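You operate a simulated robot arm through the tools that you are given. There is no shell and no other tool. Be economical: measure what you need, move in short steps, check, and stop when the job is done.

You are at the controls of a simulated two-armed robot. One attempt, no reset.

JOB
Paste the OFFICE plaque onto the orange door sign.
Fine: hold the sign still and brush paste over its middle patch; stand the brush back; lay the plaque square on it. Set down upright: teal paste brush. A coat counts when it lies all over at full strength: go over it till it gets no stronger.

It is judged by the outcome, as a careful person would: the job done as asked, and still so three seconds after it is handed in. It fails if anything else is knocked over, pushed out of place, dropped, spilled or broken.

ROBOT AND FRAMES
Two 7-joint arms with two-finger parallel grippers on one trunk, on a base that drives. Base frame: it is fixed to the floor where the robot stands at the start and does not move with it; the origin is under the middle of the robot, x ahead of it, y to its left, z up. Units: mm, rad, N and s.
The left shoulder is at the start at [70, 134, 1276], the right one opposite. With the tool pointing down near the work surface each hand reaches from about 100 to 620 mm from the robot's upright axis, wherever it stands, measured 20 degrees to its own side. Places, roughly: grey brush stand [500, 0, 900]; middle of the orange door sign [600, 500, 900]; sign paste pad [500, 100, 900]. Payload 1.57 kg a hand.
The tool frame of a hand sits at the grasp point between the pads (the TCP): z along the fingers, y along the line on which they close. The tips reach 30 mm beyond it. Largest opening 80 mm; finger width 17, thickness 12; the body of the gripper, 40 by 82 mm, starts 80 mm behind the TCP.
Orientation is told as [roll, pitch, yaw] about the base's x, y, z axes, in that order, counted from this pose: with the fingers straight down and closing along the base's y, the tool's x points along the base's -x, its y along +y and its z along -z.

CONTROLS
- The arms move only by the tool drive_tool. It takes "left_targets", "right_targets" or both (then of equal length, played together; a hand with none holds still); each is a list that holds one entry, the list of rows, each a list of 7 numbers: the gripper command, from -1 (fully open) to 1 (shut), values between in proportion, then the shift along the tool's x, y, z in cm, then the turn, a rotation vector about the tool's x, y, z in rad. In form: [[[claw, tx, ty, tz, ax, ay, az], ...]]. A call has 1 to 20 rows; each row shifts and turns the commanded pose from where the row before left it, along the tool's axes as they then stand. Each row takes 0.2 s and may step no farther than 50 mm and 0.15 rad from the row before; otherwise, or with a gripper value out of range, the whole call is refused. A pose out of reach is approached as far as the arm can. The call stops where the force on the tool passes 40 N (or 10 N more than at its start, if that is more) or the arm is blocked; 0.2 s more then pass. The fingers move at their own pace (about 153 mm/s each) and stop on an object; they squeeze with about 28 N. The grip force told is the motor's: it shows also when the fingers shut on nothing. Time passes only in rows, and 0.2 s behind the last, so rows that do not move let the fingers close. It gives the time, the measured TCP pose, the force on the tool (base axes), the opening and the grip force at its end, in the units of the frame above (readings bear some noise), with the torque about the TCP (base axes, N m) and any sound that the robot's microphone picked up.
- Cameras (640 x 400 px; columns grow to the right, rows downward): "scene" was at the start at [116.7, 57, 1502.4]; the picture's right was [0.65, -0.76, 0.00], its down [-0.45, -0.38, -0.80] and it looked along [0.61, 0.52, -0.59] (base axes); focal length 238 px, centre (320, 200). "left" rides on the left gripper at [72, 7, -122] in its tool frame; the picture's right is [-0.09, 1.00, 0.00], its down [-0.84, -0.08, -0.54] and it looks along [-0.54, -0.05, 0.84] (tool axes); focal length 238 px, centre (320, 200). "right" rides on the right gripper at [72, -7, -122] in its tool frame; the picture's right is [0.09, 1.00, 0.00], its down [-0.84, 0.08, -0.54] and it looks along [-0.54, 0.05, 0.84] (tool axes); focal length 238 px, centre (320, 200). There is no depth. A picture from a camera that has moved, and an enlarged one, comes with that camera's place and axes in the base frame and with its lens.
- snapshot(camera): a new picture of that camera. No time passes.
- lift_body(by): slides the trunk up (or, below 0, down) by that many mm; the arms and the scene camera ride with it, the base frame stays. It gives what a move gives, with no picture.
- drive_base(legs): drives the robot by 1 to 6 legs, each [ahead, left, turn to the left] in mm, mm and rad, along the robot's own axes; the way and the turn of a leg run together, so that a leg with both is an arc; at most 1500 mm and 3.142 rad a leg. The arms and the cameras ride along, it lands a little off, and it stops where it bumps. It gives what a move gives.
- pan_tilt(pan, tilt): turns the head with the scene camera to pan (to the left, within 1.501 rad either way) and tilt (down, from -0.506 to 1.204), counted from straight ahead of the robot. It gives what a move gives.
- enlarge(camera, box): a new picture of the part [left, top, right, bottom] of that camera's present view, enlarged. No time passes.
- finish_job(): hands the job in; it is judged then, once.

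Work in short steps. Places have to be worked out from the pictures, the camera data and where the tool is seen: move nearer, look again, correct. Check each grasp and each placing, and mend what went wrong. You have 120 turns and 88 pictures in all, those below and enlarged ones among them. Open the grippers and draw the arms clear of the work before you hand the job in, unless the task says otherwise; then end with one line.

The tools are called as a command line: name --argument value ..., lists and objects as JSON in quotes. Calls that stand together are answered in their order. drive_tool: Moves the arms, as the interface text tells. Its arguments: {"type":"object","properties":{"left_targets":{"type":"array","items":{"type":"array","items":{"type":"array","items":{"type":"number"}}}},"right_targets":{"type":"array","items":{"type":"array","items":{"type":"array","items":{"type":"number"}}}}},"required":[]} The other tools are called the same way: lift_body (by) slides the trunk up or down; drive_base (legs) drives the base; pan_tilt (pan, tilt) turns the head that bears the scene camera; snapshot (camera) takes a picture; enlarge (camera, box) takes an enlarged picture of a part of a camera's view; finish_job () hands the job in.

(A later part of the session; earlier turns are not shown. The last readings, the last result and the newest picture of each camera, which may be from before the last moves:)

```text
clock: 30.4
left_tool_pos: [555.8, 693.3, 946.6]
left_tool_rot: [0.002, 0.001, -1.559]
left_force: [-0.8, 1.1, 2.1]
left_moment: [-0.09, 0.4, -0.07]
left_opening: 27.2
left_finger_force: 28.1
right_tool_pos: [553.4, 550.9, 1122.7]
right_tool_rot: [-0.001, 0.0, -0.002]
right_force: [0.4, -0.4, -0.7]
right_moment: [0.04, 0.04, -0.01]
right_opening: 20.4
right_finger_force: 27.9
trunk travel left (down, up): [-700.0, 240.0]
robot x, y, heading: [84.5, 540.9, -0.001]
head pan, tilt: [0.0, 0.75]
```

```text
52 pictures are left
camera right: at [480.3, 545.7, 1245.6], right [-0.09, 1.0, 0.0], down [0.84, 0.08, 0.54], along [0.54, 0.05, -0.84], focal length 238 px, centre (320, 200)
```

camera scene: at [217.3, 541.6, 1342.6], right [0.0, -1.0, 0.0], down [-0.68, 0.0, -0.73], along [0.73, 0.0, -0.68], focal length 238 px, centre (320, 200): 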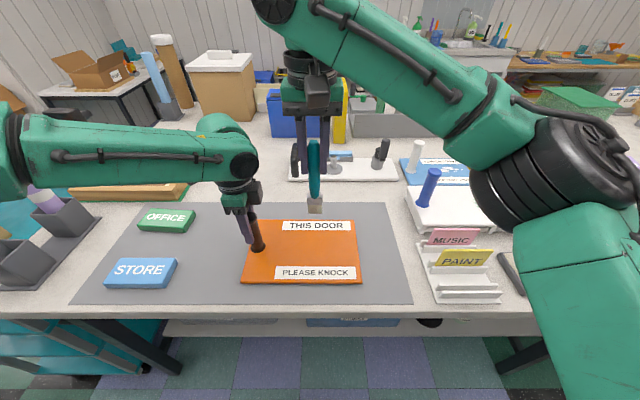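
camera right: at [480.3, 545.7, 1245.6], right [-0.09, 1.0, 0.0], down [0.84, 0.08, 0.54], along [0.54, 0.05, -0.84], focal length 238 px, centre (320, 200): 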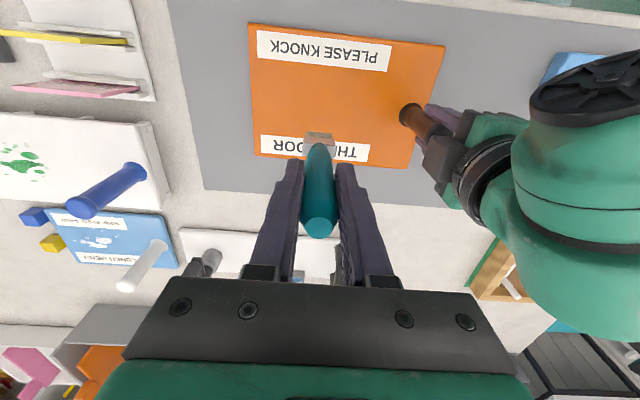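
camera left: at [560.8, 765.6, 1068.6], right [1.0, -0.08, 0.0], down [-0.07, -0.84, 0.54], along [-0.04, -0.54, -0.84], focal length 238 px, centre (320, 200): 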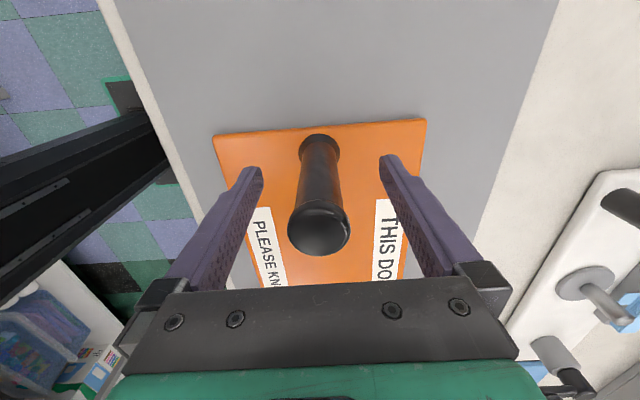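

Sign held. Strip gap centres at about (552,551), and the brush is right above. I lower the brush toward the sign.

drive_tool --right_targets '[[[1, 0, 0, 4, 0, 0, 0], [1, 0, 0, 3.5, 0, 0, 0], [1, 0, 0, 2, 0, 0, 0], [1, 0, 0, 0.5, 0, 0, 0], [1, 0, 0, 0, 0, 0, 0]]]'

enlarge --camera "scene" --box '[220, 180, 380, 300]'

```text
clock: 31.6
left_tool_pos: [556.3, 692.8, 947.4]
left_tool_rot: [0.0, 0.0, -1.558]
left_force: [0.3, -0.4, 4.2]
left_moment: [-0.04, 0.46, 0.02]
left_opening: 27.1
left_finger_force: 28.0
right_tool_pos: [552.8, 551.2, 1022.8]
right_tool_rot: [-0.001, 0.001, -0.003]
right_force: [-0.4, 0.8, 0.0]
right_moment: [0.0, 0.03, 0.0]
right_opening: 20.3
right_finger_force: 27.9
trunk travel left (down, up): [-700.0, 240.0]
robot x, y, heading: [83.5, 540.8, -0.002]
head pan, tilt: [0.0, 0.75]
```

```text
3.33 times, centred on (300, 240) of scene
camera zoom: at [217.0, 541.5, 1342.7], right [0.0, -1.0, 0.0], down [-0.68, 0.0, -0.73], along [0.73, 0.0, -0.68], focal length 794 px, centre (387, 67)
```

zoom: 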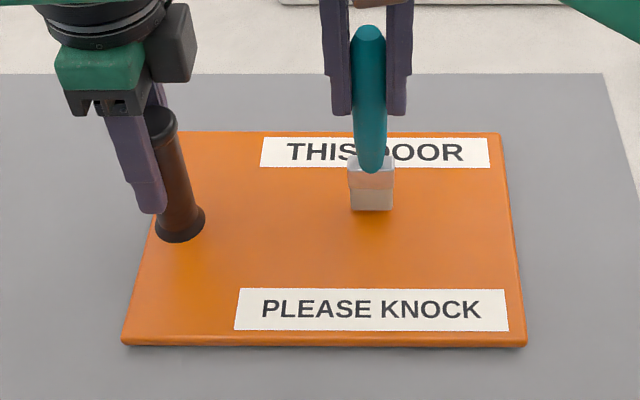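

drive_tool --right_targets '[[[1, 0, 0, 0.3, 0, 0, 0], [1, 0, 0, 0.3, 0, 0, 0], [1, 0, 0, 0.3, 0, 0, 0], [1, 0, 0, 0.2, 0, 0, 0], [1, 0, 0, 0, 0, 0, 0]]]'

```text
clock: 32.8
left_tool_pos: [553.8, 694.8, 946.6]
left_tool_rot: [-0.001, 0.002, -1.559]
left_force: [-0.6, 2.2, 5.1]
left_moment: [-0.49, 0.77, -0.04]
left_opening: 27.4
left_finger_force: 28.3
right_tool_pos: [552.8, 551.3, 1017.0]
right_tool_rot: [0.004, -0.012, -0.002]
right_force: [-2.9, -0.2, 10.7]
right_moment: [-0.1, 0.31, -0.01]
right_opening: 20.3
right_finger_force: 27.8
trunk travel left (down, up): [-700.0, 240.0]
robot x, y, heading: [86.4, 543.2, -0.004]
head pan, tilt: [0.0, 0.75]
stopped in row 5 (right hand): the force on the tool passed its limit at 42 N (the readings are from after the stop); the commanded pose is now the measured one
```

Contact at TCP z≈1017. I ease off 1 mm and make the first stroke along y, then look at where paste appears.

drive_tool --right_targets '[[[1, 0, 0, -0.1, 0, 0, 0], [1, 0, 1, 0, 0, 0, 0], [1, 0, 1, 0, 0, 0, 0], [1, 0, 1, 0, 0, 0, 0], [1, 0, -1, 0, 0, 0, 0], [1, 0, -1, 0, 0, 0, 0], [1, 0, -1, 0, 0, 0, 0], [1, 0, -1, 0, 0, 0, 0], [1, 0, -1, 0, 0, 0, 0], [1, 0, -1, 0, 0, 0, 0], [1, 0, 0, 0, 0, 0, 0]]]'

enlarge --camera "scene" --box '[220, 180, 380, 300]'

```text
clock: 35.2
left_tool_pos: [553.4, 694.0, 947.2]
left_tool_rot: [-0.002, 0.003, -1.558]
left_force: [-1.5, 3.1, 16.8]
left_moment: [-0.29, 0.74, 0.06]
left_opening: 27.0
left_finger_force: 28.3
right_tool_pos: [551.6, 522.1, 1018.4]
right_tool_rot: [0.004, -0.01, -0.001]
right_force: [-0.3, 0.0, -0.6]
right_moment: [-0.01, 0.01, -0.04]
right_opening: 20.3
right_finger_force: 27.5
trunk travel left (down, up): [-700.0, 240.0]
robot x, y, heading: [83.5, 542.0, -0.001]
head pan, tilt: [0.0, 0.75]
```

```text
3.33 times, centred on (300, 240) of scene
camera zoom: at [214.5, 541.5, 1343.0], right [0.0, -1.0, 0.0], down [-0.68, 0.0, -0.73], along [0.73, 0.0, -0.68], focal length 794 px, centre (387, 67)
```

zoom: 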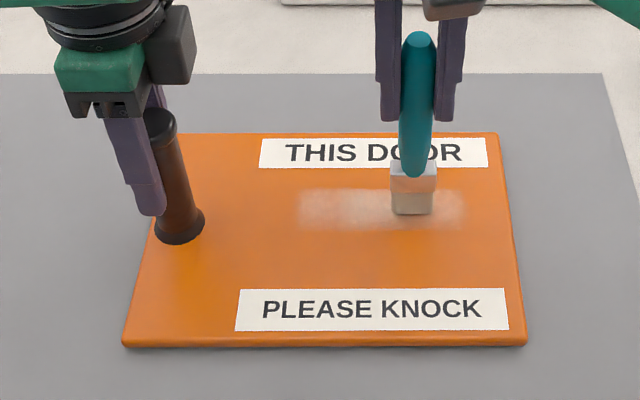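

A paste band shows at x≈552–586 (tip sits some 12 mm ahead of the TCP). I press 1.5 mm more, shift toward the robot, and sweep the next bands.

drive_tool --right_targets '[[[1, 0, -1, 0.15, 0, 0, 0], [1, 1.2, 0, 0, 0, 0, 0], [1, 0, 1, 0, 0, 0, 0], [1, 0, 1, 0, 0, 0, 0], [1, 0, 1, 0, 0, 0, 0], [1, 0, 1, 0, 0, 0, 0], [1, 0, 1, 0, 0, 0, 0], [1, 0, 1, 0, 0, 0, 0], [1, 0, 1, 0, 0, 0, 0], [1, 1.2, 1, 0, 0, 0, 0], [1, 0, -1, 0, 0, 0, 0], [1, 0, -1, 0, 0, 0, 0], [1, 0, -1, 0, 0, 0, 0], [1, 0, -1, 0, 0, 0, 0], [1, 0, -1, 0, 0, 0, 0], [1, 0, -1, 0, 0, 0, 0], [1, 0, -1, 0, 0, 0, 0], [1, 0, -1, 0, 0, 0, 0]]]'

enlarge --camera "scene" --box '[220, 180, 380, 300]'

```text
clock: 39.0
left_tool_pos: [554.1, 692.3, 946.2]
left_tool_rot: [0.0, 0.003, -1.557]
left_force: [-1.6, -0.7, 8.4]
left_moment: [-0.27, -0.63, -0.03]
left_opening: 27.1
left_finger_force: 27.8
right_tool_pos: [528.0, 509.8, 1015.7]
right_tool_rot: [0.003, -0.011, 0.0]
right_force: [-0.5, -0.2, -1.0]
right_moment: [0.0, -0.01, 0.03]
right_opening: 20.8
right_finger_force: 28.1
trunk travel left (down, up): [-700.0, 240.0]
robot x, y, heading: [84.9, 541.8, -0.005]
head pan, tilt: [0.0, 0.75]
```

```text
3.33 times, centred on (300, 240) of scene
camera zoom: at [215.4, 540.9, 1342.8], right [0.0, -1.0, 0.0], down [-0.68, 0.0, -0.73], along [0.73, 0.0, -0.68], focal length 794 px, centre (387, 67)
```

zoom: 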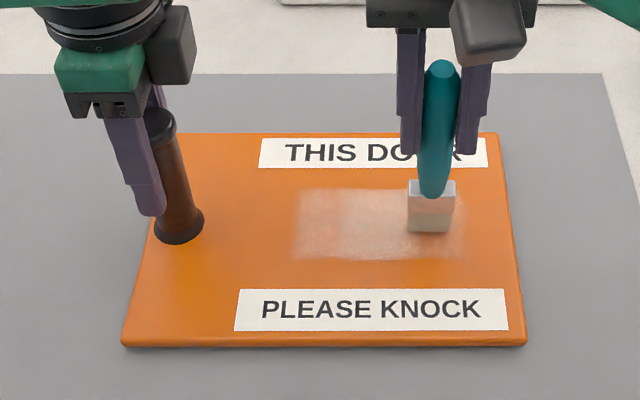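

The patch edges show (rows 188–~262, centred in the gap). Coat is still faint; I press about 2 mm more and go over it in serpentine passes.

drive_tool --right_targets '[[[1, 1.0, 0, 0.2, 0, 0, 0], [1, 0, 1.3, 0, 0, 0, 0], [1, 0, 1.3, 0, 0, 0, 0], [1, 0, 1.3, 0, 0, 0, 0], [1, 0, 1.3, 0, 0, 0, 0], [1, 0, 1.3, 0, 0, 0, 0], [1, 0, 1.3, 0, 0, 0, 0], [1, -1.0, 0, 0, 0, 0, 0], [1, 0, -1.3, 0, 0, 0, 0], [1, 0, -1.3, 0, 0, 0, 0], [1, 0, -1.3, 0, 0, 0, 0], [1, 0, -1.3, 0, 0, 0, 0], [1, 0, -1.3, 0, 0, 0, 0], [1, 0, -1.3, 0, 0, 0, 0]]]'

enlarge --camera "scene" --box '[220, 180, 380, 300]'

```text
clock: 42.0
left_tool_pos: [554.0, 692.7, 947.5]
left_tool_rot: [0.001, 0.0, -1.558]
left_force: [2.6, -8.8, 1.1]
left_moment: [0.1, -0.79, 0.13]
left_opening: 27.3
left_finger_force: 27.9
right_tool_pos: [529.9, 511.5, 1013.7]
right_tool_rot: [0.007, -0.011, -0.001]
right_force: [0.9, 9.7, 14.8]
right_moment: [1.15, -0.26, 0.17]
right_opening: 20.9
right_finger_force: 27.4
trunk travel left (down, up): [-700.0, 240.0]
robot x, y, heading: [81.3, 549.2, -0.002]
head pan, tilt: [0.0, 0.75]
```

```text
3.33 times, centred on (300, 240) of scene
camera zoom: at [215.3, 541.6, 1342.9], right [0.0, -1.0, 0.0], down [-0.68, 0.0, -0.73], along [0.73, 0.0, -0.68], focal length 794 px, centre (387, 67)
```

zoom: 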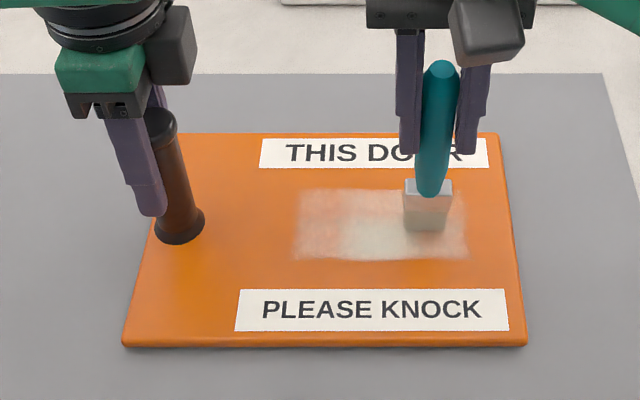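

Pressing ~15 N lays it stronger, and the patch measures x≈525–588, y≈483–610. I continue serpentine passes over the whole patch.

drive_tool --right_targets '[[[1, 0, -1.3, 0, 0, 0, 0], [1, -1.2, 0, 0, 0, 0, 0], [1, 0, 1.4, 0, 0, 0, 0], [1, 0, 1.4, 0, 0, 0, 0], [1, 0, 1.4, 0, 0, 0, 0], [1, 0, 1.4, 0, 0, 0, 0], [1, 0, 1.4, 0, 0, 0, 0], [1, 0, 1.4, 0, 0, 0, 0], [1, 0, 1.4, 0, 0, 0, 0], [1, -1.2, 0, 0, 0, 0, 0], [1, 0, -1.4, 0, 0, 0, 0], [1, 0, -1.4, 0, 0, 0, 0], [1, 0, -1.4, 0, 0, 0, 0], [1, 0, -1.4, 0, 0, 0, 0], [1, 0, -1.4, 0, 0, 0, 0], [1, 0, -1.4, 0, 0, 0, 0], [1, 0, -1.4, 0, 0, 0, 0]]]'

enlarge --camera "scene" --box '[220, 180, 380, 300]'

```text
clock: 45.6
left_tool_pos: [555.1, 693.2, 946.5]
left_tool_rot: [0.0, 0.003, -1.559]
left_force: [1.0, -1.9, 5.6]
left_moment: [0.06, -0.77, -0.01]
left_opening: 27.2
left_finger_force: 27.9
right_tool_pos: [553.0, 498.3, 1012.1]
right_tool_rot: [0.004, -0.008, 0.001]
right_force: [-0.5, -0.4, 1.7]
right_moment: [0.02, -0.01, -0.02]
right_opening: 20.6
right_finger_force: 28.3
trunk travel left (down, up): [-700.0, 240.0]
robot x, y, heading: [87.9, 539.7, -0.0]
head pan, tilt: [0.0, 0.75]
```

```text
3.33 times, centred on (300, 240) of scene
camera zoom: at [216.2, 540.8, 1342.8], right [0.0, -1.0, 0.0], down [-0.68, 0.0, -0.73], along [0.73, 0.0, -0.68], focal length 794 px, centre (387, 67)
```

zoom: 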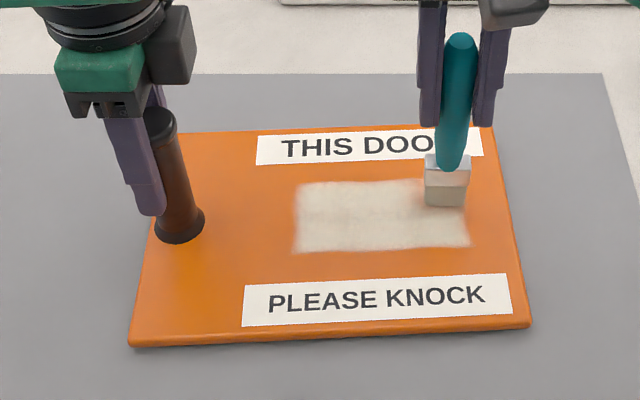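

Coat is nearly solid; the sign turned slightly about its handle. I do further passes at edges and middle.

drive_tool --right_targets '[[[1, -0.6, 0, 0.05, 0, 0, 0], [1, 0, 1.4, 0, 0, 0, 0], [1, 0, 1.4, 0, 0, 0, 0], [1, 0, 1.4, 0, 0, 0, 0], [1, 0, 1.4, 0, 0, 0, 0], [1, 0, 1.4, 0, 0, 0, 0], [1, 0, 1.4, 0, 0, 0, 0], [1, 1.4, 1.3, 0, 0, 0, 0], [1, 1.4, 0, 0, 0, 0, 0], [1, 1.2, 0, 0, 0, 0, 0], [1, 0, -1.4, 0, 0, 0, 0], [1, 0, -1.4, 0, 0, 0, 0], [1, 0, -1.4, 0, 0, 0, 0], [1, 0, -1.4, 0, 0, 0, 0], [1, 0, -1.4, 0, 0, 0, 0], [1, 0, -1.4, 0, 0, 0, 0], [1, 0, -1.4, 0, 0, 0, 0]]]'

enlarge --camera "scene" --box '[220, 180, 380, 300]'

```text
clock: 49.2
left_tool_pos: [553.9, 692.9, 945.3]
left_tool_rot: [-0.003, 0.002, -1.559]
left_force: [1.4, -6.6, 1.8]
left_moment: [0.61, -0.86, 0.14]
left_opening: 27.0
left_finger_force: 28.7
right_tool_pos: [518.6, 494.8, 1011.7]
right_tool_rot: [0.006, -0.012, -0.002]
right_force: [0.7, 7.6, 10.0]
right_moment: [0.87, -0.24, 0.12]
right_opening: 20.8
right_finger_force: 27.9
trunk travel left (down, up): [-700.0, 240.0]
robot x, y, heading: [84.2, 537.0, 0.001]
head pan, tilt: [0.0, 0.75]
```

```text
3.33 times, centred on (300, 240) of scene
camera zoom: at [215.8, 541.3, 1342.9], right [0.0, -1.0, 0.0], down [-0.68, 0.0, -0.73], along [0.73, 0.0, -0.68], focal length 794 px, centre (387, 67)
```

zoom: 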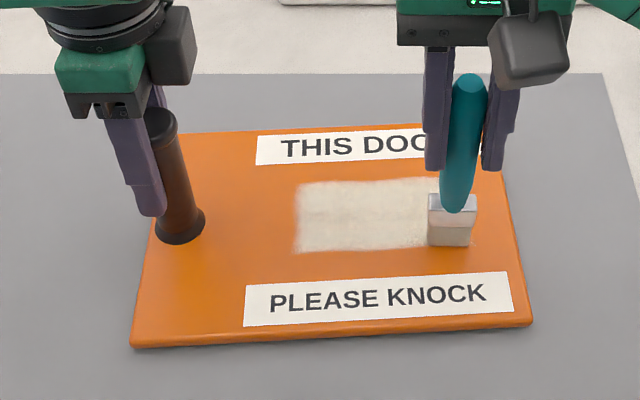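

drive_tool --right_targets '[[[1, 0, 1.4, 0, 0, 0, 0], [1, 0, 1.4, 0, 0, 0, 0], [1, 0, 1.4, 0, 0, 0, 0], [1, 0, 1.4, 0, 0, 0, 0], [1, 0, 1.4, 0, 0, 0, 0], [1, 0, 1.4, 0, 0, 0, 0], [1, 0, 1.6, 0, 0, 0, 0], [1, -1.3, 0, 0, 0, 0, 0], [1, -1.3, 0, 0, 0, 0, 0], [1, -1.2, 0, 0, 0, 0, 0], [1, 1.2, 0, 0, 0, 0, 0], [1, 1.3, -0.8, 0, 0, 0, 0], [1, 0, -1.4, 0, 0, 0, 0], [1, 0, -1.4, 0, 0, 0, 0], [1, 0, -1.4, 0, 0, 0, 0], [1, 0, -1.4, 0, 0, 0, 0], [1, 0, -1.4, 0, 0, 0, 0], [1, 0, -1.4, 0, 0, 0, 0], [1, 0, -0.5, 0, 0, 0, 0]]]'

drive_tool --right_targets '[[[1, 0, 0, -2, 0, 0, 0], [1, 0, -3, -3, 0, 0, 0], [1, 0, -3, -3, 0, 0, 0]]]'

enlarge --camera "scene" --box '[220, 180, 380, 300]'

```text
clock: 53.2
left_tool_pos: [555.1, 692.9, 945.7]
left_tool_rot: [-0.003, 0.002, -1.559]
left_force: [1.8, -4.8, 0.6]
left_moment: [0.26, -0.92, 0.05]
left_opening: 27.1
left_finger_force: 28.0
right_tool_pos: [532.2, 500.7, 1011.7]
right_tool_rot: [0.005, -0.009, -0.001]
right_force: [0.3, 5.0, 7.5]
right_moment: [0.43, -0.15, 0.09]
right_opening: 20.3
right_finger_force: 27.8
trunk travel left (down, up): [-700.0, 240.0]
robot x, y, heading: [85.2, 544.1, 0.002]
head pan, tilt: [0.0, 0.75]
```

```text
clock: 54.0
left_tool_pos: [554.6, 692.8, 947.2]
left_tool_rot: [-0.002, 0.004, -1.558]
left_force: [-0.9, -0.7, 5.7]
left_moment: [0.02, -0.53, 0.09]
left_opening: 27.0
left_finger_force: 28.1
right_tool_pos: [531.8, 438.7, 1091.3]
right_tool_rot: [0.004, -0.009, -0.001]
right_force: [0.2, -0.3, -0.5]
right_moment: [0.01, 0.01, 0.02]
right_opening: 20.6
right_finger_force: 27.9
trunk travel left (down, up): [-700.0, 240.0]
robot x, y, heading: [85.8, 541.3, 0.001]
head pan, tilt: [0.0, 0.75]
```

```text
3.33 times, centred on (300, 240) of scene
camera zoom: at [216.0, 540.8, 1342.7], right [0.0, -1.0, 0.0], down [-0.68, 0.0, -0.73], along [0.73, 0.0, -0.68], focal length 794 px, centre (387, 67)
```

zoom: 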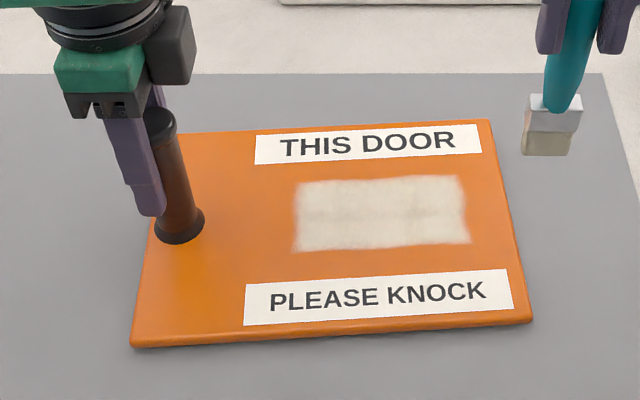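

enlarge --camera "scene" --box '[285, 215, 345, 250]'

```text
10.67 times, centred on (315, 232) of scene
camera zoom: at [216.0, 540.8, 1342.7], right [0.0, -1.0, 0.0], down [-0.68, 0.0, -0.73], along [0.73, 0.0, -0.68], focal length 2541 px, centre (373, -147)
```

zoom: 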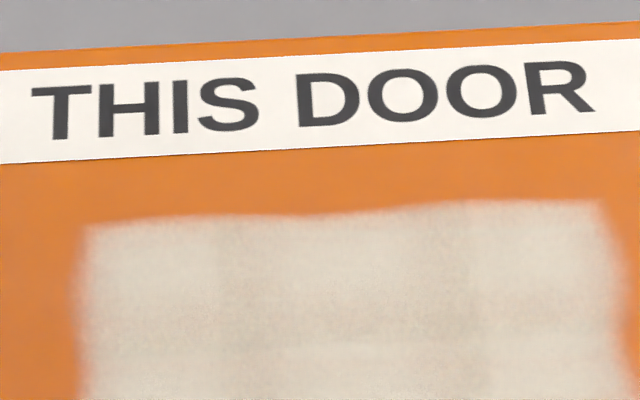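

Coat looks solid with a faint weaker line mid-patch and soft edges. I do one more full coverage with tighter overlap to be certain.

drive_tool --right_targets '[[[1, -1.9, 2.8, 2, 0, 0, 0], [1, -1.9, 2.8, 2.5, 0, 0, 0], [1, 0, 0, 2.5, 0, 0, 0], [1, 0, 0, 1, 0, 0, 0], [1, 0, 1.4, 0, 0, 0, 0], [1, 0, 1.4, 0, 0, 0, 0], [1, 0.1, 1.4, 0, 0, 0, 0], [1, 0.1, 1.4, 0, 0, 0, 0], [1, 0.1, 1.4, 0, 0, 0, 0], [1, 0.1, 1.4, 0, 0, 0, 0], [1, 0, 1.6, 0, 0, 0, 0], [1, 0.9, 0, 0, 0, 0, 0], [1, 0, -1.4, 0, 0, 0, 0], [1, 0, -1.4, 0, 0, 0, 0], [1, 0, -1.4, 0, 0, 0, 0], [1, -0.1, -1.4, 0, 0, 0, 0], [1, -0.1, -1.4, 0, 0, 0, 0], [1, -0.1, -1.4, 0, 0, 0, 0], [1, 0, -1.6, 0, 0, 0, 0], [1, 0.9, 0, 0, 0, 0, 0]]]'

enlarge --camera "scene" --box '[220, 180, 380, 300]'

```text
clock: 58.2
left_tool_pos: [555.0, 693.8, 946.4]
left_tool_rot: [-0.003, 0.001, -1.559]
left_force: [-0.7, 0.0, 3.2]
left_moment: [-0.02, -0.52, -0.05]
left_opening: 26.9
left_finger_force: 27.8
right_tool_pos: [551.2, 496.4, 1011.0]
right_tool_rot: [0.003, -0.009, -0.003]
right_force: [0.3, 0.7, -0.3]
right_moment: [-0.06, -0.14, 0.02]
right_opening: 20.6
right_finger_force: 27.7
trunk travel left (down, up): [-700.0, 240.0]
robot x, y, heading: [83.9, 544.2, -0.0]
head pan, tilt: [0.0, 0.75]
```

```text
3.33 times, centred on (300, 240) of scene
camera zoom: at [216.7, 541.2, 1342.7], right [0.0, -1.0, 0.0], down [-0.68, 0.0, -0.73], along [0.73, 0.0, -0.68], focal length 794 px, centre (387, 67)
```

zoom: 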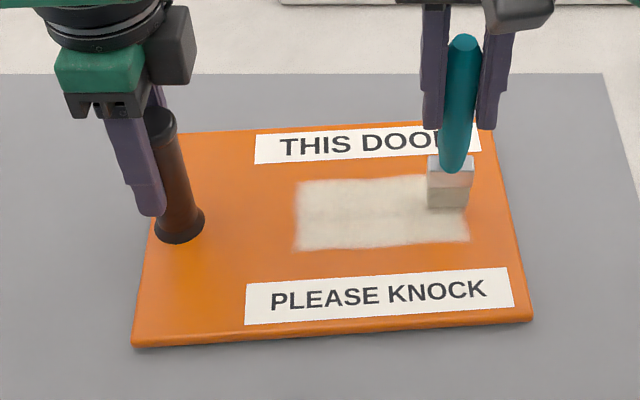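

Contact is light here; I press 1.5 mm further and finish the remaining passes.

drive_tool --right_targets '[[[1, 0, 0, 0.15, 0, 0, 0], [1, 0, 1.4, 0, 0, 0, 0], [1, 0, 1.4, 0, 0, 0, 0], [1, 0.1, 1.4, 0, 0, 0, 0], [1, 0.1, 1.4, 0, 0, 0, 0], [1, 0.1, 1.4, 0, 0, 0, 0], [1, 0.1, 1.4, 0, 0, 0, 0], [1, 0, 1.6, 0, 0, 0, 0], [1, 0.9, 0, 0, 0, 0, 0], [1, 0, -1.4, 0, 0, 0, 0], [1, 0, -1.4, 0, 0, 0, 0], [1, 0, -1.4, 0, 0, 0, 0], [1, -0.1, -1.4, 0, 0, 0, 0], [1, -0.1, -1.4, 0, 0, 0, 0], [1, -0.1, -1.4, 0, 0, 0, 0], [1, 0, -1.6, 0, 0, 0, 0], [1, 0.8, 0, 0, 0, 0, 0]]]'

drive_tool --right_targets '[[[1, 0.2, 0, 0, 0, 0, 0], [1, 0, 1.4, 0, 0, 0, 0], [1, 0, 1.4, 0, 0, 0, 0], [1, 0.1, 1.4, 0, 0, 0, 0], [1, 0.1, 1.4, 0, 0, 0, 0], [1, 0.1, 1.4, 0, 0, 0, 0], [1, 0.1, 1.4, 0, 0, 0, 0], [1, 0, 1.6, 0, 0, 0, 0], [1, -1.2, 0, 0, 0, 0, 0], [1, -1.2, 0, 0, 0, 0, 0], [1, -1.2, 0, 0, 0, 0, 0], [1, -0.8, -1, 0, 0, 0, 0], [1, 0, -1.4, 0, 0, 0, 0], [1, -0.1, -1.4, 0, 0, 0, 0], [1, -0.1, -1.4, 0, 0, 0, 0], [1, -0.1, -1.4, 0, 0, 0, 0], [1, -0.1, -1.4, 0, 0, 0, 0], [1, 0, -1.6, 0, 0, 0, 0], [1, 0, 0, -2, 0, 0, 0], [1, 0, -3, -3, 0, 0, 0]]]'

enlarge --camera "scene" --box '[220, 180, 380, 300]'

```text
clock: 61.8
left_tool_pos: [554.7, 694.0, 946.7]
left_tool_rot: [-0.002, 0.003, -1.559]
left_force: [-0.2, -0.1, 4.0]
left_moment: [0.11, -0.55, -0.02]
left_opening: 27.0
left_finger_force: 28.1
right_tool_pos: [534.0, 496.1, 1011.8]
right_tool_rot: [0.004, -0.009, -0.001]
right_force: [0.1, 0.0, -0.5]
right_moment: [-0.03, 0.01, 0.04]
right_opening: 20.6
right_finger_force: 27.6
trunk travel left (down, up): [-700.0, 240.0]
robot x, y, heading: [84.7, 541.4, -0.004]
head pan, tilt: [0.0, 0.75]
```

```text
clock: 66.0
left_tool_pos: [552.6, 693.4, 946.7]
left_tool_rot: [-0.001, 0.004, -1.558]
left_force: [-1.8, -0.8, 5.6]
left_moment: [0.15, -0.44, -0.06]
left_opening: 27.1
left_finger_force: 27.7
right_tool_pos: [573.2, 468.0, 1064.5]
right_tool_rot: [0.004, -0.008, -0.002]
right_force: [0.8, 0.6, -0.2]
right_moment: [0.04, -0.02, -0.02]
right_opening: 20.5
right_finger_force: 27.7
trunk travel left (down, up): [-700.0, 240.0]
robot x, y, heading: [88.4, 540.6, -0.007]
head pan, tilt: [0.0, 0.75]
```

```text
3.33 times, centred on (300, 240) of scene
camera zoom: at [215.9, 539.9, 1342.7], right [0.0, -1.0, 0.0], down [-0.68, 0.0, -0.73], along [0.73, 0.0, -0.68], focal length 794 px, centre (387, 67)
```

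zoom: 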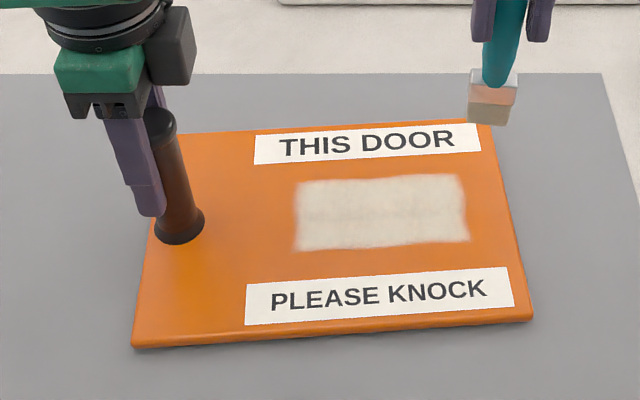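

enlarge --camera "scene" --box '[285, 228, 345, 268]'

snapshot --camera "right"

```text
10.00 times, centred on (315, 248) of scene
camera zoom: at [215.9, 539.9, 1342.7], right [0.0, -1.0, 0.0], down [-0.68, 0.0, -0.73], along [0.73, 0.0, -0.68], focal length 2382 px, centre (370, -280)
```

zoom: 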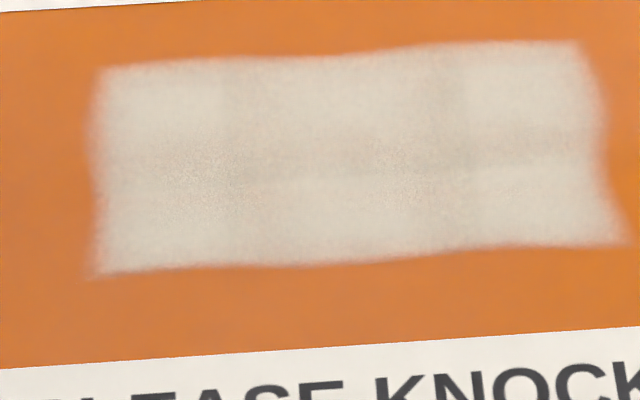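

```text
40 pictures are left
camera right: at [498.9, 461.2, 1185.1], right [-0.09, 1.0, 0.0], down [0.83, 0.07, 0.55], along [0.55, 0.05, -0.84], focal length 238 px, centre (320, 200)
```

right: 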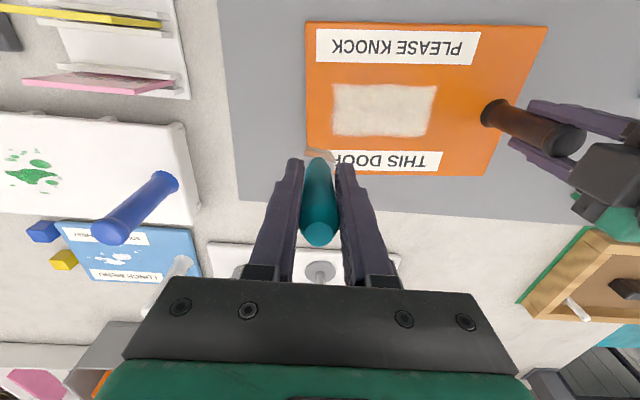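

The coat looks even. To be sure it's at full strength I make a last verified-contact pass through the middle: first check the contact force.

drive_tool --right_targets '[[[1, 1.2, 4, 2, 0, 0, 0], [1, 1.2, 4, 2, 0, 0, 0], [1, 0, 0, 1, 0, 0, 0], [1, 0, 0, 0.3, 0, 0, 0], [1, 0, 0, 0.2, 0, 0, 0], [1, 0, 0, 0, 0, 0, 0]]]'

```text
clock: 67.4
left_tool_pos: [551.3, 692.9, 946.6]
left_tool_rot: [-0.001, 0.002, -1.561]
left_force: [3.8, -5.9, -16.9]
left_moment: [0.65, -0.8, 0.08]
left_opening: 27.2
left_finger_force: 28.4
right_tool_pos: [549.9, 550.1, 1009.3]
right_tool_rot: [0.007, -0.018, -0.002]
right_force: [-4.2, 3.2, 38.5]
right_moment: [-0.08, -0.35, 0.02]
right_opening: 20.9
right_finger_force: 27.8
trunk travel left (down, up): [-700.0, 240.0]
robot x, y, heading: [83.8, 542.2, -0.007]
head pan, tilt: [0.0, 0.75]
```

38 N at z 1009; I ease 1.7 mm and run the passes with real contact.

drive_tool --right_targets '[[[1, 0, 0, -0.17, 0, 0, 0], [1, 0, 1.5, 0, 0, 0, 0], [1, 0, 1.5, 0, 0, 0, 0], [1, 0, 1.5, 0, 0, 0, 0], [1, 1.3, 0, 0, 0, 0, 0], [1, 0, -1.5, 0, 0, 0, 0], [1, 0, -1.5, 0, 0, 0, 0], [1, 0, -1.5, 0, 0, 0, 0], [1, -0.1, -1.5, 0, 0, 0, 0], [1, -0.1, -1.5, 0, 0, 0, 0], [1, -0.1, -1.5, 0, 0, 0, 0], [1, -1.2, -0.6, 0, 0, 0, 0], [1, -1.0, 0, 0, 0, 0, 0], [1, 0, 1.5, 0, 0, 0, 0], [1, 0, 1.5, 0, 0, 0, 0], [1, 0.1, 1.5, 0, 0, 0, 0], [1, 0.1, 1.5, 0, 0, 0, 0], [1, 0.1, 1.5, 0, 0, 0, 0], [1, 0.1, 1.5, 0, 0, 0, 0], [1, 0, 0.8, 0, 0, 0, 0]]]'

drive_tool --right_targets '[[[1, 0, 0, -2, 0, 0, 0], [1, 0, -3, -3, 0, 0, 0], [1, 0, -4, -3, 0, 0, 0], [1, 0, -4, -2, 0, 0, 0], [1, 0, -3, -2, 0, 0, 0]]]'

enlarge --camera "scene" --box '[220, 180, 380, 300]'

```text
clock: 71.6
left_tool_pos: [554.0, 694.1, 946.5]
left_tool_rot: [0.0, 0.002, -1.558]
left_force: [0.7, 1.0, 7.2]
left_moment: [-0.14, -0.78, -0.11]
left_opening: 27.1
left_finger_force: 27.6
right_tool_pos: [559.6, 596.7, 1009.1]
right_tool_rot: [0.004, -0.011, -0.001]
right_force: [-0.2, -0.2, -0.9]
right_moment: [-0.01, 0.0, 0.02]
right_opening: 20.2
right_finger_force: 28.0
trunk travel left (down, up): [-700.0, 240.0]
robot x, y, heading: [85.4, 542.0, 0.002]
head pan, tilt: [0.0, 0.75]
```

```text
clock: 72.8
left_tool_pos: [554.3, 694.0, 945.9]
left_tool_rot: [-0.001, 0.004, -1.559]
left_force: [-1.6, -1.2, 6.9]
left_moment: [0.1, -0.59, 0.02]
left_opening: 26.6
left_finger_force: 28.2
right_tool_pos: [556.4, 458.8, 1130.8]
right_tool_rot: [0.003, -0.011, 0.0]
right_force: [0.0, -0.2, -1.6]
right_moment: [0.0, 0.02, 0.02]
right_opening: 20.3
right_finger_force: 28.4
trunk travel left (down, up): [-700.0, 240.0]
robot x, y, heading: [84.2, 540.9, -0.0]
head pan, tilt: [0.0, 0.75]
```

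```text
3.33 times, centred on (300, 240) of scene
camera zoom: at [215.8, 540.6, 1342.7], right [0.0, -1.0, 0.0], down [-0.68, 0.0, -0.73], along [0.73, 0.0, -0.68], focal length 794 px, centre (387, 67)
```

zoom: 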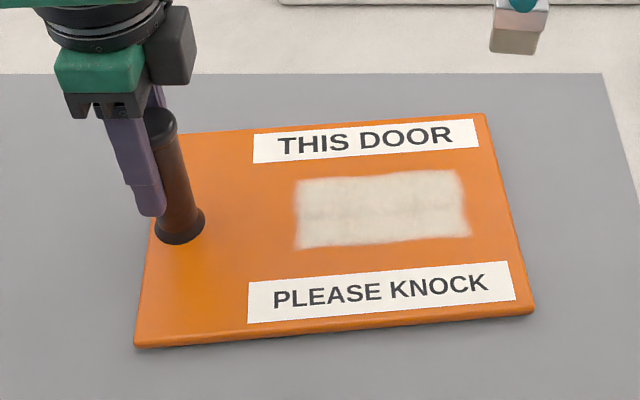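

Coat no longer changes: done. The sign has turned about 0.09 rad around the handle; I turn it back gently with the left hand.

drive_tool --left_targets '[[[1, 0, 0, 0, 0, 0, 0.03], [1, 0, 0, 0, 0, 0, 0.03], [1, 0, 0, 0, 0, 0, 0.03], [1, 0, 0, 0, 0, 0, 0]]]'

enlarge --camera "scene" --box '[220, 180, 380, 300]'

```text
clock: 73.8
left_tool_pos: [555.6, 694.8, 946.4]
left_tool_rot: [-0.002, 0.001, -1.648]
left_force: [0.1, 0.4, 3.5]
left_moment: [0.22, -0.51, 0.02]
left_opening: 26.6
left_finger_force: 27.9
right_tool_pos: [557.1, 460.5, 1129.3]
right_tool_rot: [0.004, -0.011, -0.003]
right_force: [-0.1, -1.1, -0.1]
right_moment: [-0.02, 0.04, 0.01]
right_opening: 20.5
right_finger_force: 28.2
trunk travel left (down, up): [-700.0, 240.0]
robot x, y, heading: [80.6, 544.7, 0.001]
head pan, tilt: [0.0, 0.75]
```

```text
3.33 times, centred on (300, 240) of scene
camera zoom: at [216.7, 541.3, 1342.7], right [0.0, -1.0, 0.0], down [-0.68, 0.0, -0.73], along [0.73, 0.0, -0.68], focal length 794 px, centre (387, 67)
```

zoom: 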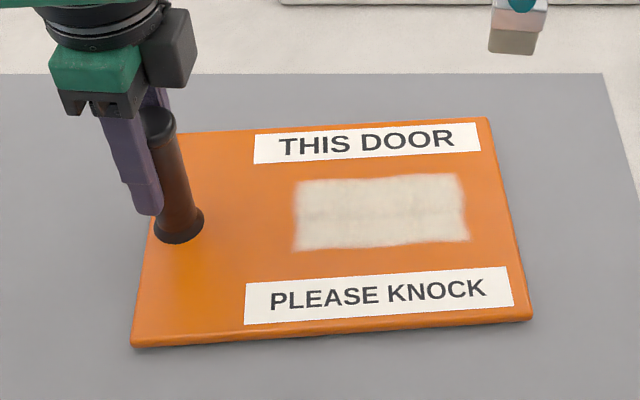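

The handle mostly slips in the grip; the small angle is acceptable and I will align the plaque to the sign. I release and raise the left hand, raise the brush too.

drive_tool --left_targets '[[[-1, 0, 0, 0, 0, 0, 0], [-1, 0, 0, 0, 0, 0, 0], [-1, 0, 0, -4, 0, 0, 0], [-1, 0, 0, -4, 0, 0, 0], [-1, 0, 0, -5, 0, 0, 0], [-1, 0, 0, -5, 0, 0, 0]]]' --right_targets '[[[1, 0, 0, 0, 0, 0, 0], [1, 0, 0, 0, 0, 0, 0], [1, 2, 0, -4, 0, 0, 0], [1, 2, 0, -4, 0, 0, 0], [1, 2, 0, 0, 0, 0, 0], [1, 2, 0, 0, 0, 0, 0]]]'

snapshot --camera "scene"

```text
clock: 75.2
left_tool_pos: [554.6, 694.4, 1129.0]
left_tool_rot: [-0.001, 0.004, -1.65]
left_force: [-0.4, -0.5, 0.3]
left_moment: [-0.02, -0.01, -0.01]
left_opening: 80.1
left_finger_force: 0.0
right_tool_pos: [476.8, 457.7, 1207.3]
right_tool_rot: [0.002, -0.011, 0.0]
right_force: [-0.3, -0.3, -1.2]
right_moment: [-0.01, -0.01, -0.02]
right_opening: 20.3
right_finger_force: 27.5
trunk travel left (down, up): [-700.0, 240.0]
robot x, y, heading: [84.9, 539.7, -0.002]
head pan, tilt: [0.0, 0.75]
```

```text
37 pictures are left
camera scene: at [216.1, 540.7, 1342.7], right [0.0, -1.0, 0.0], down [-0.68, 0.0, -0.73], along [0.73, 0.0, -0.68], focal length 238 px, centre (320, 200)
```

scene: 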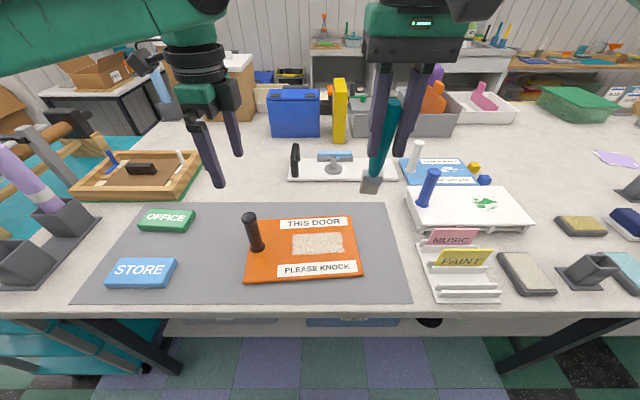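

Brush and sign are clear. I raise the left hand a bit more, then drive 480 mm right to bring the brush over its stand.

drive_tool --left_targets '[[[-1, 0, -4, -3, 0, 0, 0], [-1, 0, -4, -3, 0, 0, 0]]]'

drive_base --legs '[[0, -480, 0]]'

snapshot --camera "right"

snapshot --camera "scene"

```text
clock: 75.8
left_tool_pos: [472.8, 702.8, 1188.5]
left_tool_rot: [0.0, 0.002, -1.647]
left_force: [0.9, 0.0, 0.2]
left_moment: [-0.01, -0.02, -0.01]
left_opening: 79.9
left_finger_force: 0.0
right_tool_pos: [473.5, 458.4, 1207.7]
right_tool_rot: [0.004, -0.012, -0.002]
right_force: [-0.3, 0.3, -0.4]
right_moment: [-0.03, -0.04, 0.01]
right_opening: 20.2
right_finger_force: 27.8
trunk travel left (down, up): [-700.0, 240.0]
robot x, y, heading: [85.5, 542.8, -0.002]
head pan, tilt: [0.0, 0.75]
```

```text
clock: 78.7
left_tool_pos: [476.1, 201.5, 1187.9]
left_tool_rot: [-0.004, 0.004, -1.657]
left_force: [-0.7, -0.2, 0.5]
left_moment: [-0.02, 0.03, 0.04]
left_opening: 79.8
left_finger_force: 0.1
right_tool_pos: [474.1, -41.6, 1206.5]
right_tool_rot: [0.0, -0.009, -0.011]
right_force: [0.4, 1.4, -0.1]
right_moment: [0.0, 0.04, -0.01]
right_opening: 20.3
right_finger_force: 28.4
trunk travel left (down, up): [-700.0, 240.0]
robot x, y, heading: [80.0, 43.3, -0.011]
head pan, tilt: [0.0, 0.75]
```

```text
36 pictures are left
camera right: at [399.5, -46.7, 1328.1], right [-0.08, 1.0, 0.0], down [0.83, 0.07, 0.55], along [0.55, 0.05, -0.84], focal length 238 px, centre (320, 200)
```

right: 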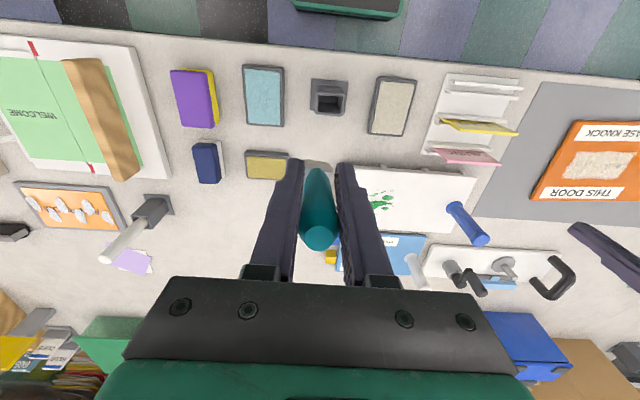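

```text
35 pictures are left
camera scene: at [214.2, 43.4, 1342.6], right [-0.01, -1.0, 0.0], down [-0.68, 0.01, -0.73], along [0.73, -0.01, -0.68], focal length 238 px, centre (320, 200)
```

scene: 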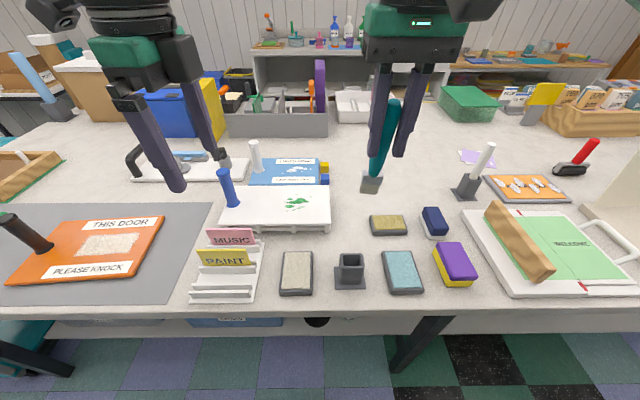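

I zoom in to measure the brush tip and socket.

enlarge --camera "scene" --box '[310, 90, 430, 300]'

enlarge --camera "right" --box '[260, 60, 400, 260]'

```text
1.90 times, centred on (370, 195) of scene
camera zoom: at [214.2, 43.4, 1342.6], right [-0.01, -1.0, 0.0], down [-0.68, 0.01, -0.73], along [0.73, -0.01, -0.68], focal length 454 px, centre (225, 210)
```

zoom: 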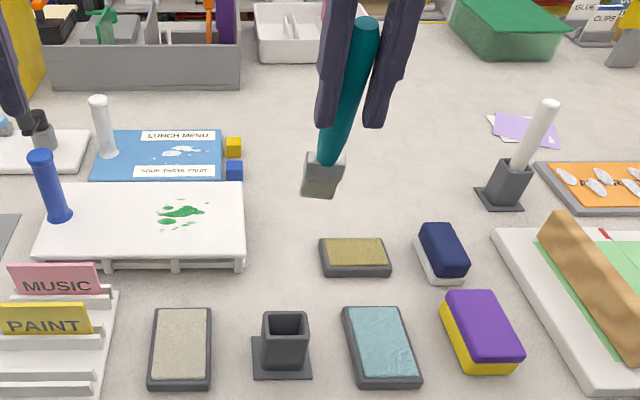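

```text
2.00 times, centred on (330, 160) of right
camera zoom: at [399.5, -46.7, 1328.1], right [-0.08, 1.0, 0.0], down [0.83, 0.07, 0.55], along [0.55, 0.05, -0.84], focal length 477 px, centre (300, 280)
```

zoom: 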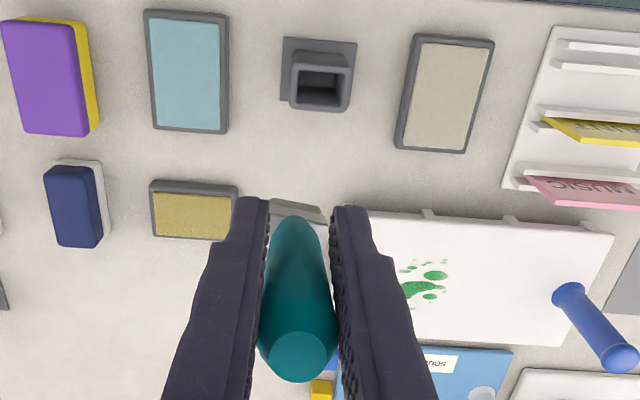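

The brush seems to have tipped in the grip (bristles forward by ~0.2 rad). The left camera looks along −y, so it gives a side view.

snapshot --camera "left"

```text
32 pictures are left
camera left: at [488.1, 273.1, 1309.5], right [0.98, -0.18, 0.0], down [-0.15, -0.83, 0.54], along [-0.1, -0.53, -0.84], focal length 238 px, centre (320, 200)
```

left: 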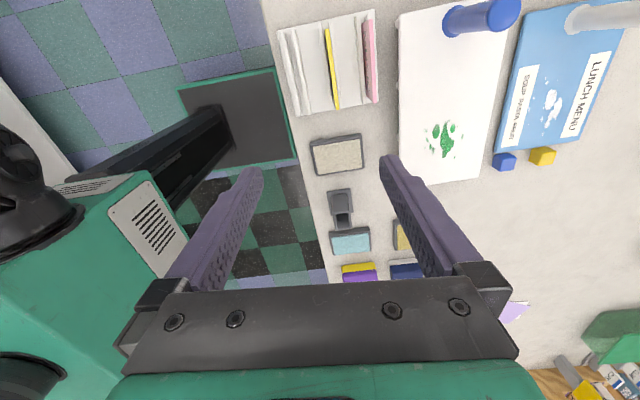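

Hidden behind the gripper; I raise the left hand 160 mm and lower the brush 60 mm to bring it into that view.

drive_tool --left_targets '[[[-1, 0, 0, -4, 0, 0, 0], [-1, 0, 0, -4, 0, 0, 0], [-1, 0, 0, -4, 0, 0, 0], [-1, 0, 0, -4, 0, 0, 0], [-1, 0, 0, 0, 0, 0, 0]]]' --right_targets '[[[1, 0, 0, 2, 0, 0, 0], [1, 0, 0, 2, 0, 0, 0], [1, 0, 0, 2, 0, 0, 0], [1, 0, 0, 0, 0, 0, 0], [1, 0, 0, 0, 0, 0, 0]]]'

enlarge --camera "left" --box '[240, 140, 400, 300]'

```text
clock: 79.9
left_tool_pos: [444.3, 220.4, 1269.7]
left_tool_rot: [0.001, 0.001, -1.658]
left_force: [-0.7, 0.1, -0.3]
left_moment: [0.03, -0.02, 0.0]
left_opening: 80.0
left_finger_force: 0.1
left hand out of reach, approached as far as the arm can: row 2, 3, 4
right_tool_pos: [474.7, -42.9, 1146.2]
right_tool_rot: [0.004, -0.006, -0.012]
right_force: [-1.4, 1.1, 0.3]
right_moment: [-0.01, -0.01, -0.02]
right_opening: 20.5
right_finger_force: 28.1
trunk travel left (down, up): [-700.0, 240.0]
robot x, y, heading: [78.6, 41.5, -0.012]
head pan, tilt: [0.0, 0.75]
```

```text
2.50 times, centred on (320, 220) of left
camera zoom: at [456.0, 292.7, 1391.7], right [0.98, -0.18, 0.0], down [-0.15, -0.83, 0.54], along [-0.1, -0.53, -0.84], focal length 596 px, centre (320, 150)
```

zoom: 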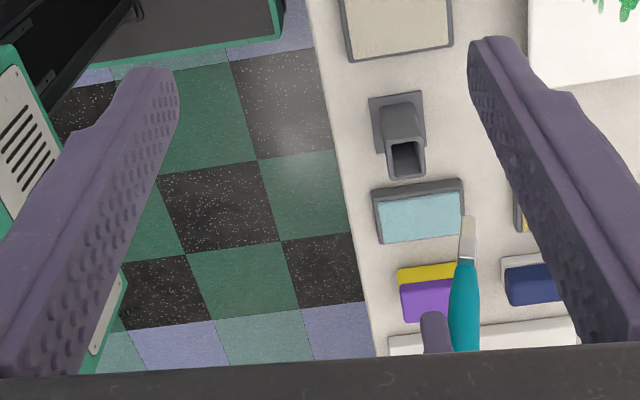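

Side view confirms: the brush leans 0.23 rad with bristles forward, and its axis passes ~11 mm ahead of the TCP; it is also turned ~0.1 rad. I pitch and yaw the hand to make it vertical and square.

drive_tool --right_targets '[[[1, 0, 0, 0, 0, 0.115, 0], [1, 0, 0, 0, 0, 0.115, 0], [1, 0, 0, 0, 0.0228, 0, -0.0974], [1, 0, 0, 0, 0, 0, 0]]]'

enlarge --camera "left" --box '[240, 140, 400, 300]'

enlarge --camera "scene" --box '[310, 130, 430, 300]'

enlarge --camera "right" --box '[230, 30, 400, 240]'

```text
clock: 80.9
left_tool_pos: [444.3, 221.5, 1270.7]
left_tool_rot: [-0.002, 0.002, -1.659]
left_force: [-0.4, 1.0, 0.1]
left_moment: [0.0, 0.03, -0.03]
left_opening: 80.0
left_finger_force: 0.0
right_tool_pos: [472.9, -43.2, 1147.5]
right_tool_rot: [0.003, 0.221, 0.09]
right_force: [-0.1, 0.0, -0.2]
right_moment: [0.01, 0.01, 0.02]
right_opening: 20.3
right_finger_force: 27.7
trunk travel left (down, up): [-700.0, 240.0]
robot x, y, heading: [81.4, 43.6, -0.015]
head pan, tilt: [0.0, 0.75]
```

```text
2.50 times, centred on (320, 220) of left
camera zoom: at [455.5, 292.4, 1391.8], right [0.98, -0.18, 0.0], down [-0.15, -0.83, 0.54], along [-0.1, -0.53, -0.84], focal length 596 px, centre (320, 150)
```

zoom: 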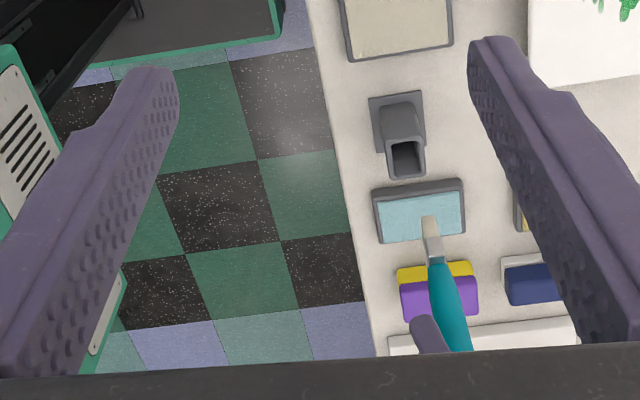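

```text
2.35 times, centred on (370, 215) of scene
camera zoom: at [214.3, 42.3, 1342.6], right [-0.01, -1.0, 0.0], down [-0.68, 0.01, -0.73], along [0.73, -0.01, -0.68], focal length 560 px, centre (202, 165)
```

zoom: 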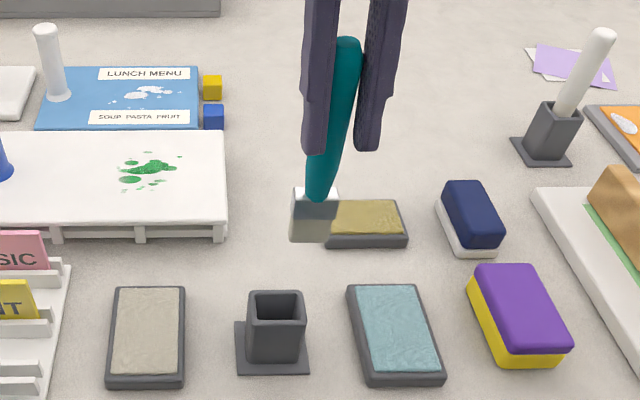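

```text
1.90 times, centred on (315, 135) of right
camera zoom: at [430.0, -52.3, 1281.7], right [-0.18, 0.98, 0.02], down [0.92, 0.16, 0.34], along [0.34, 0.08, -0.94], focal length 454 px, centre (330, 324)
```

zoom: 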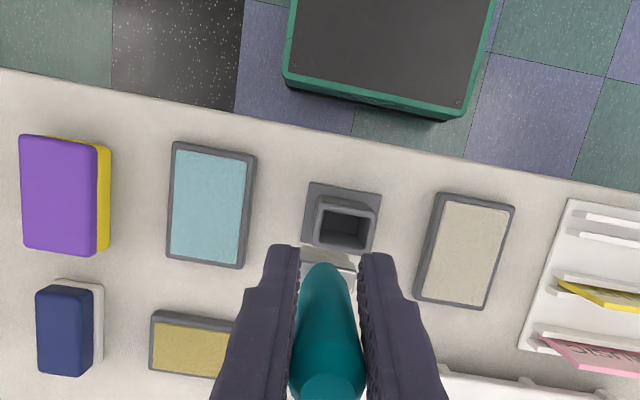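

Nearly vertical (0.05 rad left). Socket opening is at about (476,−23), top z≈930. I finish the straightening and move the tip above it.

drive_tool --right_targets '[[[1, 0, 0, 0, 0, 0.045, 0], [1, 0, 0, 0, 0.012, 0, -0.048], [1, 0.21, 2.05, 0.05, 0, 0, 0], [1, 0, 0, 0, 0, 0, 0]]]'

enlarge --camera "left" --box '[240, 140, 400, 300]'

enlarge --camera "scene" --box '[310, 130, 430, 300]'

```text
clock: 81.9
left_tool_pos: [443.5, 221.5, 1270.5]
left_tool_rot: [0.0, 0.003, -1.658]
left_force: [0.3, -0.6, 0.2]
left_moment: [0.03, 0.03, -0.02]
left_opening: 80.1
left_finger_force: 0.1
right_tool_pos: [468.3, -23.3, 1147.8]
right_tool_rot: [0.004, 0.266, 0.137]
right_force: [0.6, 0.8, -0.6]
right_moment: [-0.04, 0.01, -0.01]
right_opening: 20.1
right_finger_force: 28.4
trunk travel left (down, up): [-700.0, 240.0]
robot x, y, heading: [82.3, 43.9, -0.013]
head pan, tilt: [0.0, 0.75]
```

```text
2.50 times, centred on (320, 220) of left
camera zoom: at [455.4, 292.4, 1391.9], right [0.98, -0.18, 0.0], down [-0.15, -0.83, 0.54], along [-0.1, -0.53, -0.84], focal length 596 px, centre (320, 150)
```

zoom: 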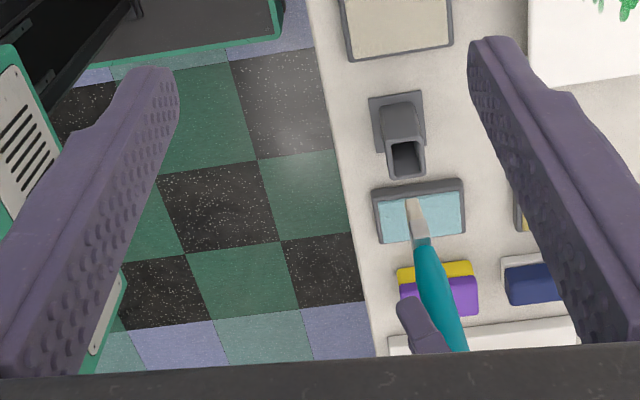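

```text
2.35 times, centred on (370, 215) of scene
camera zoom: at [214.2, 42.2, 1342.6], right [-0.01, -1.0, 0.0], down [-0.68, 0.01, -0.73], along [0.73, -0.01, -0.68], focal length 560 px, centre (202, 165)
```

zoom: 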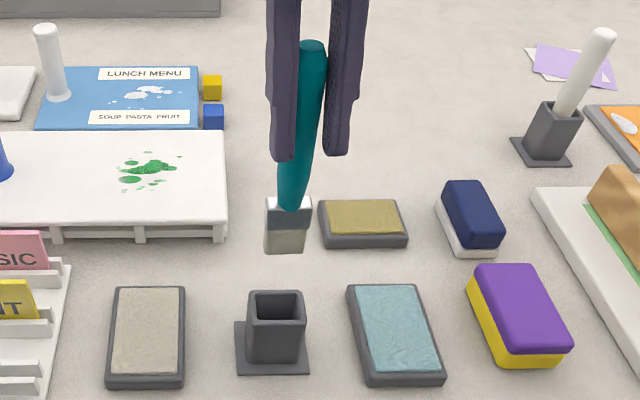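

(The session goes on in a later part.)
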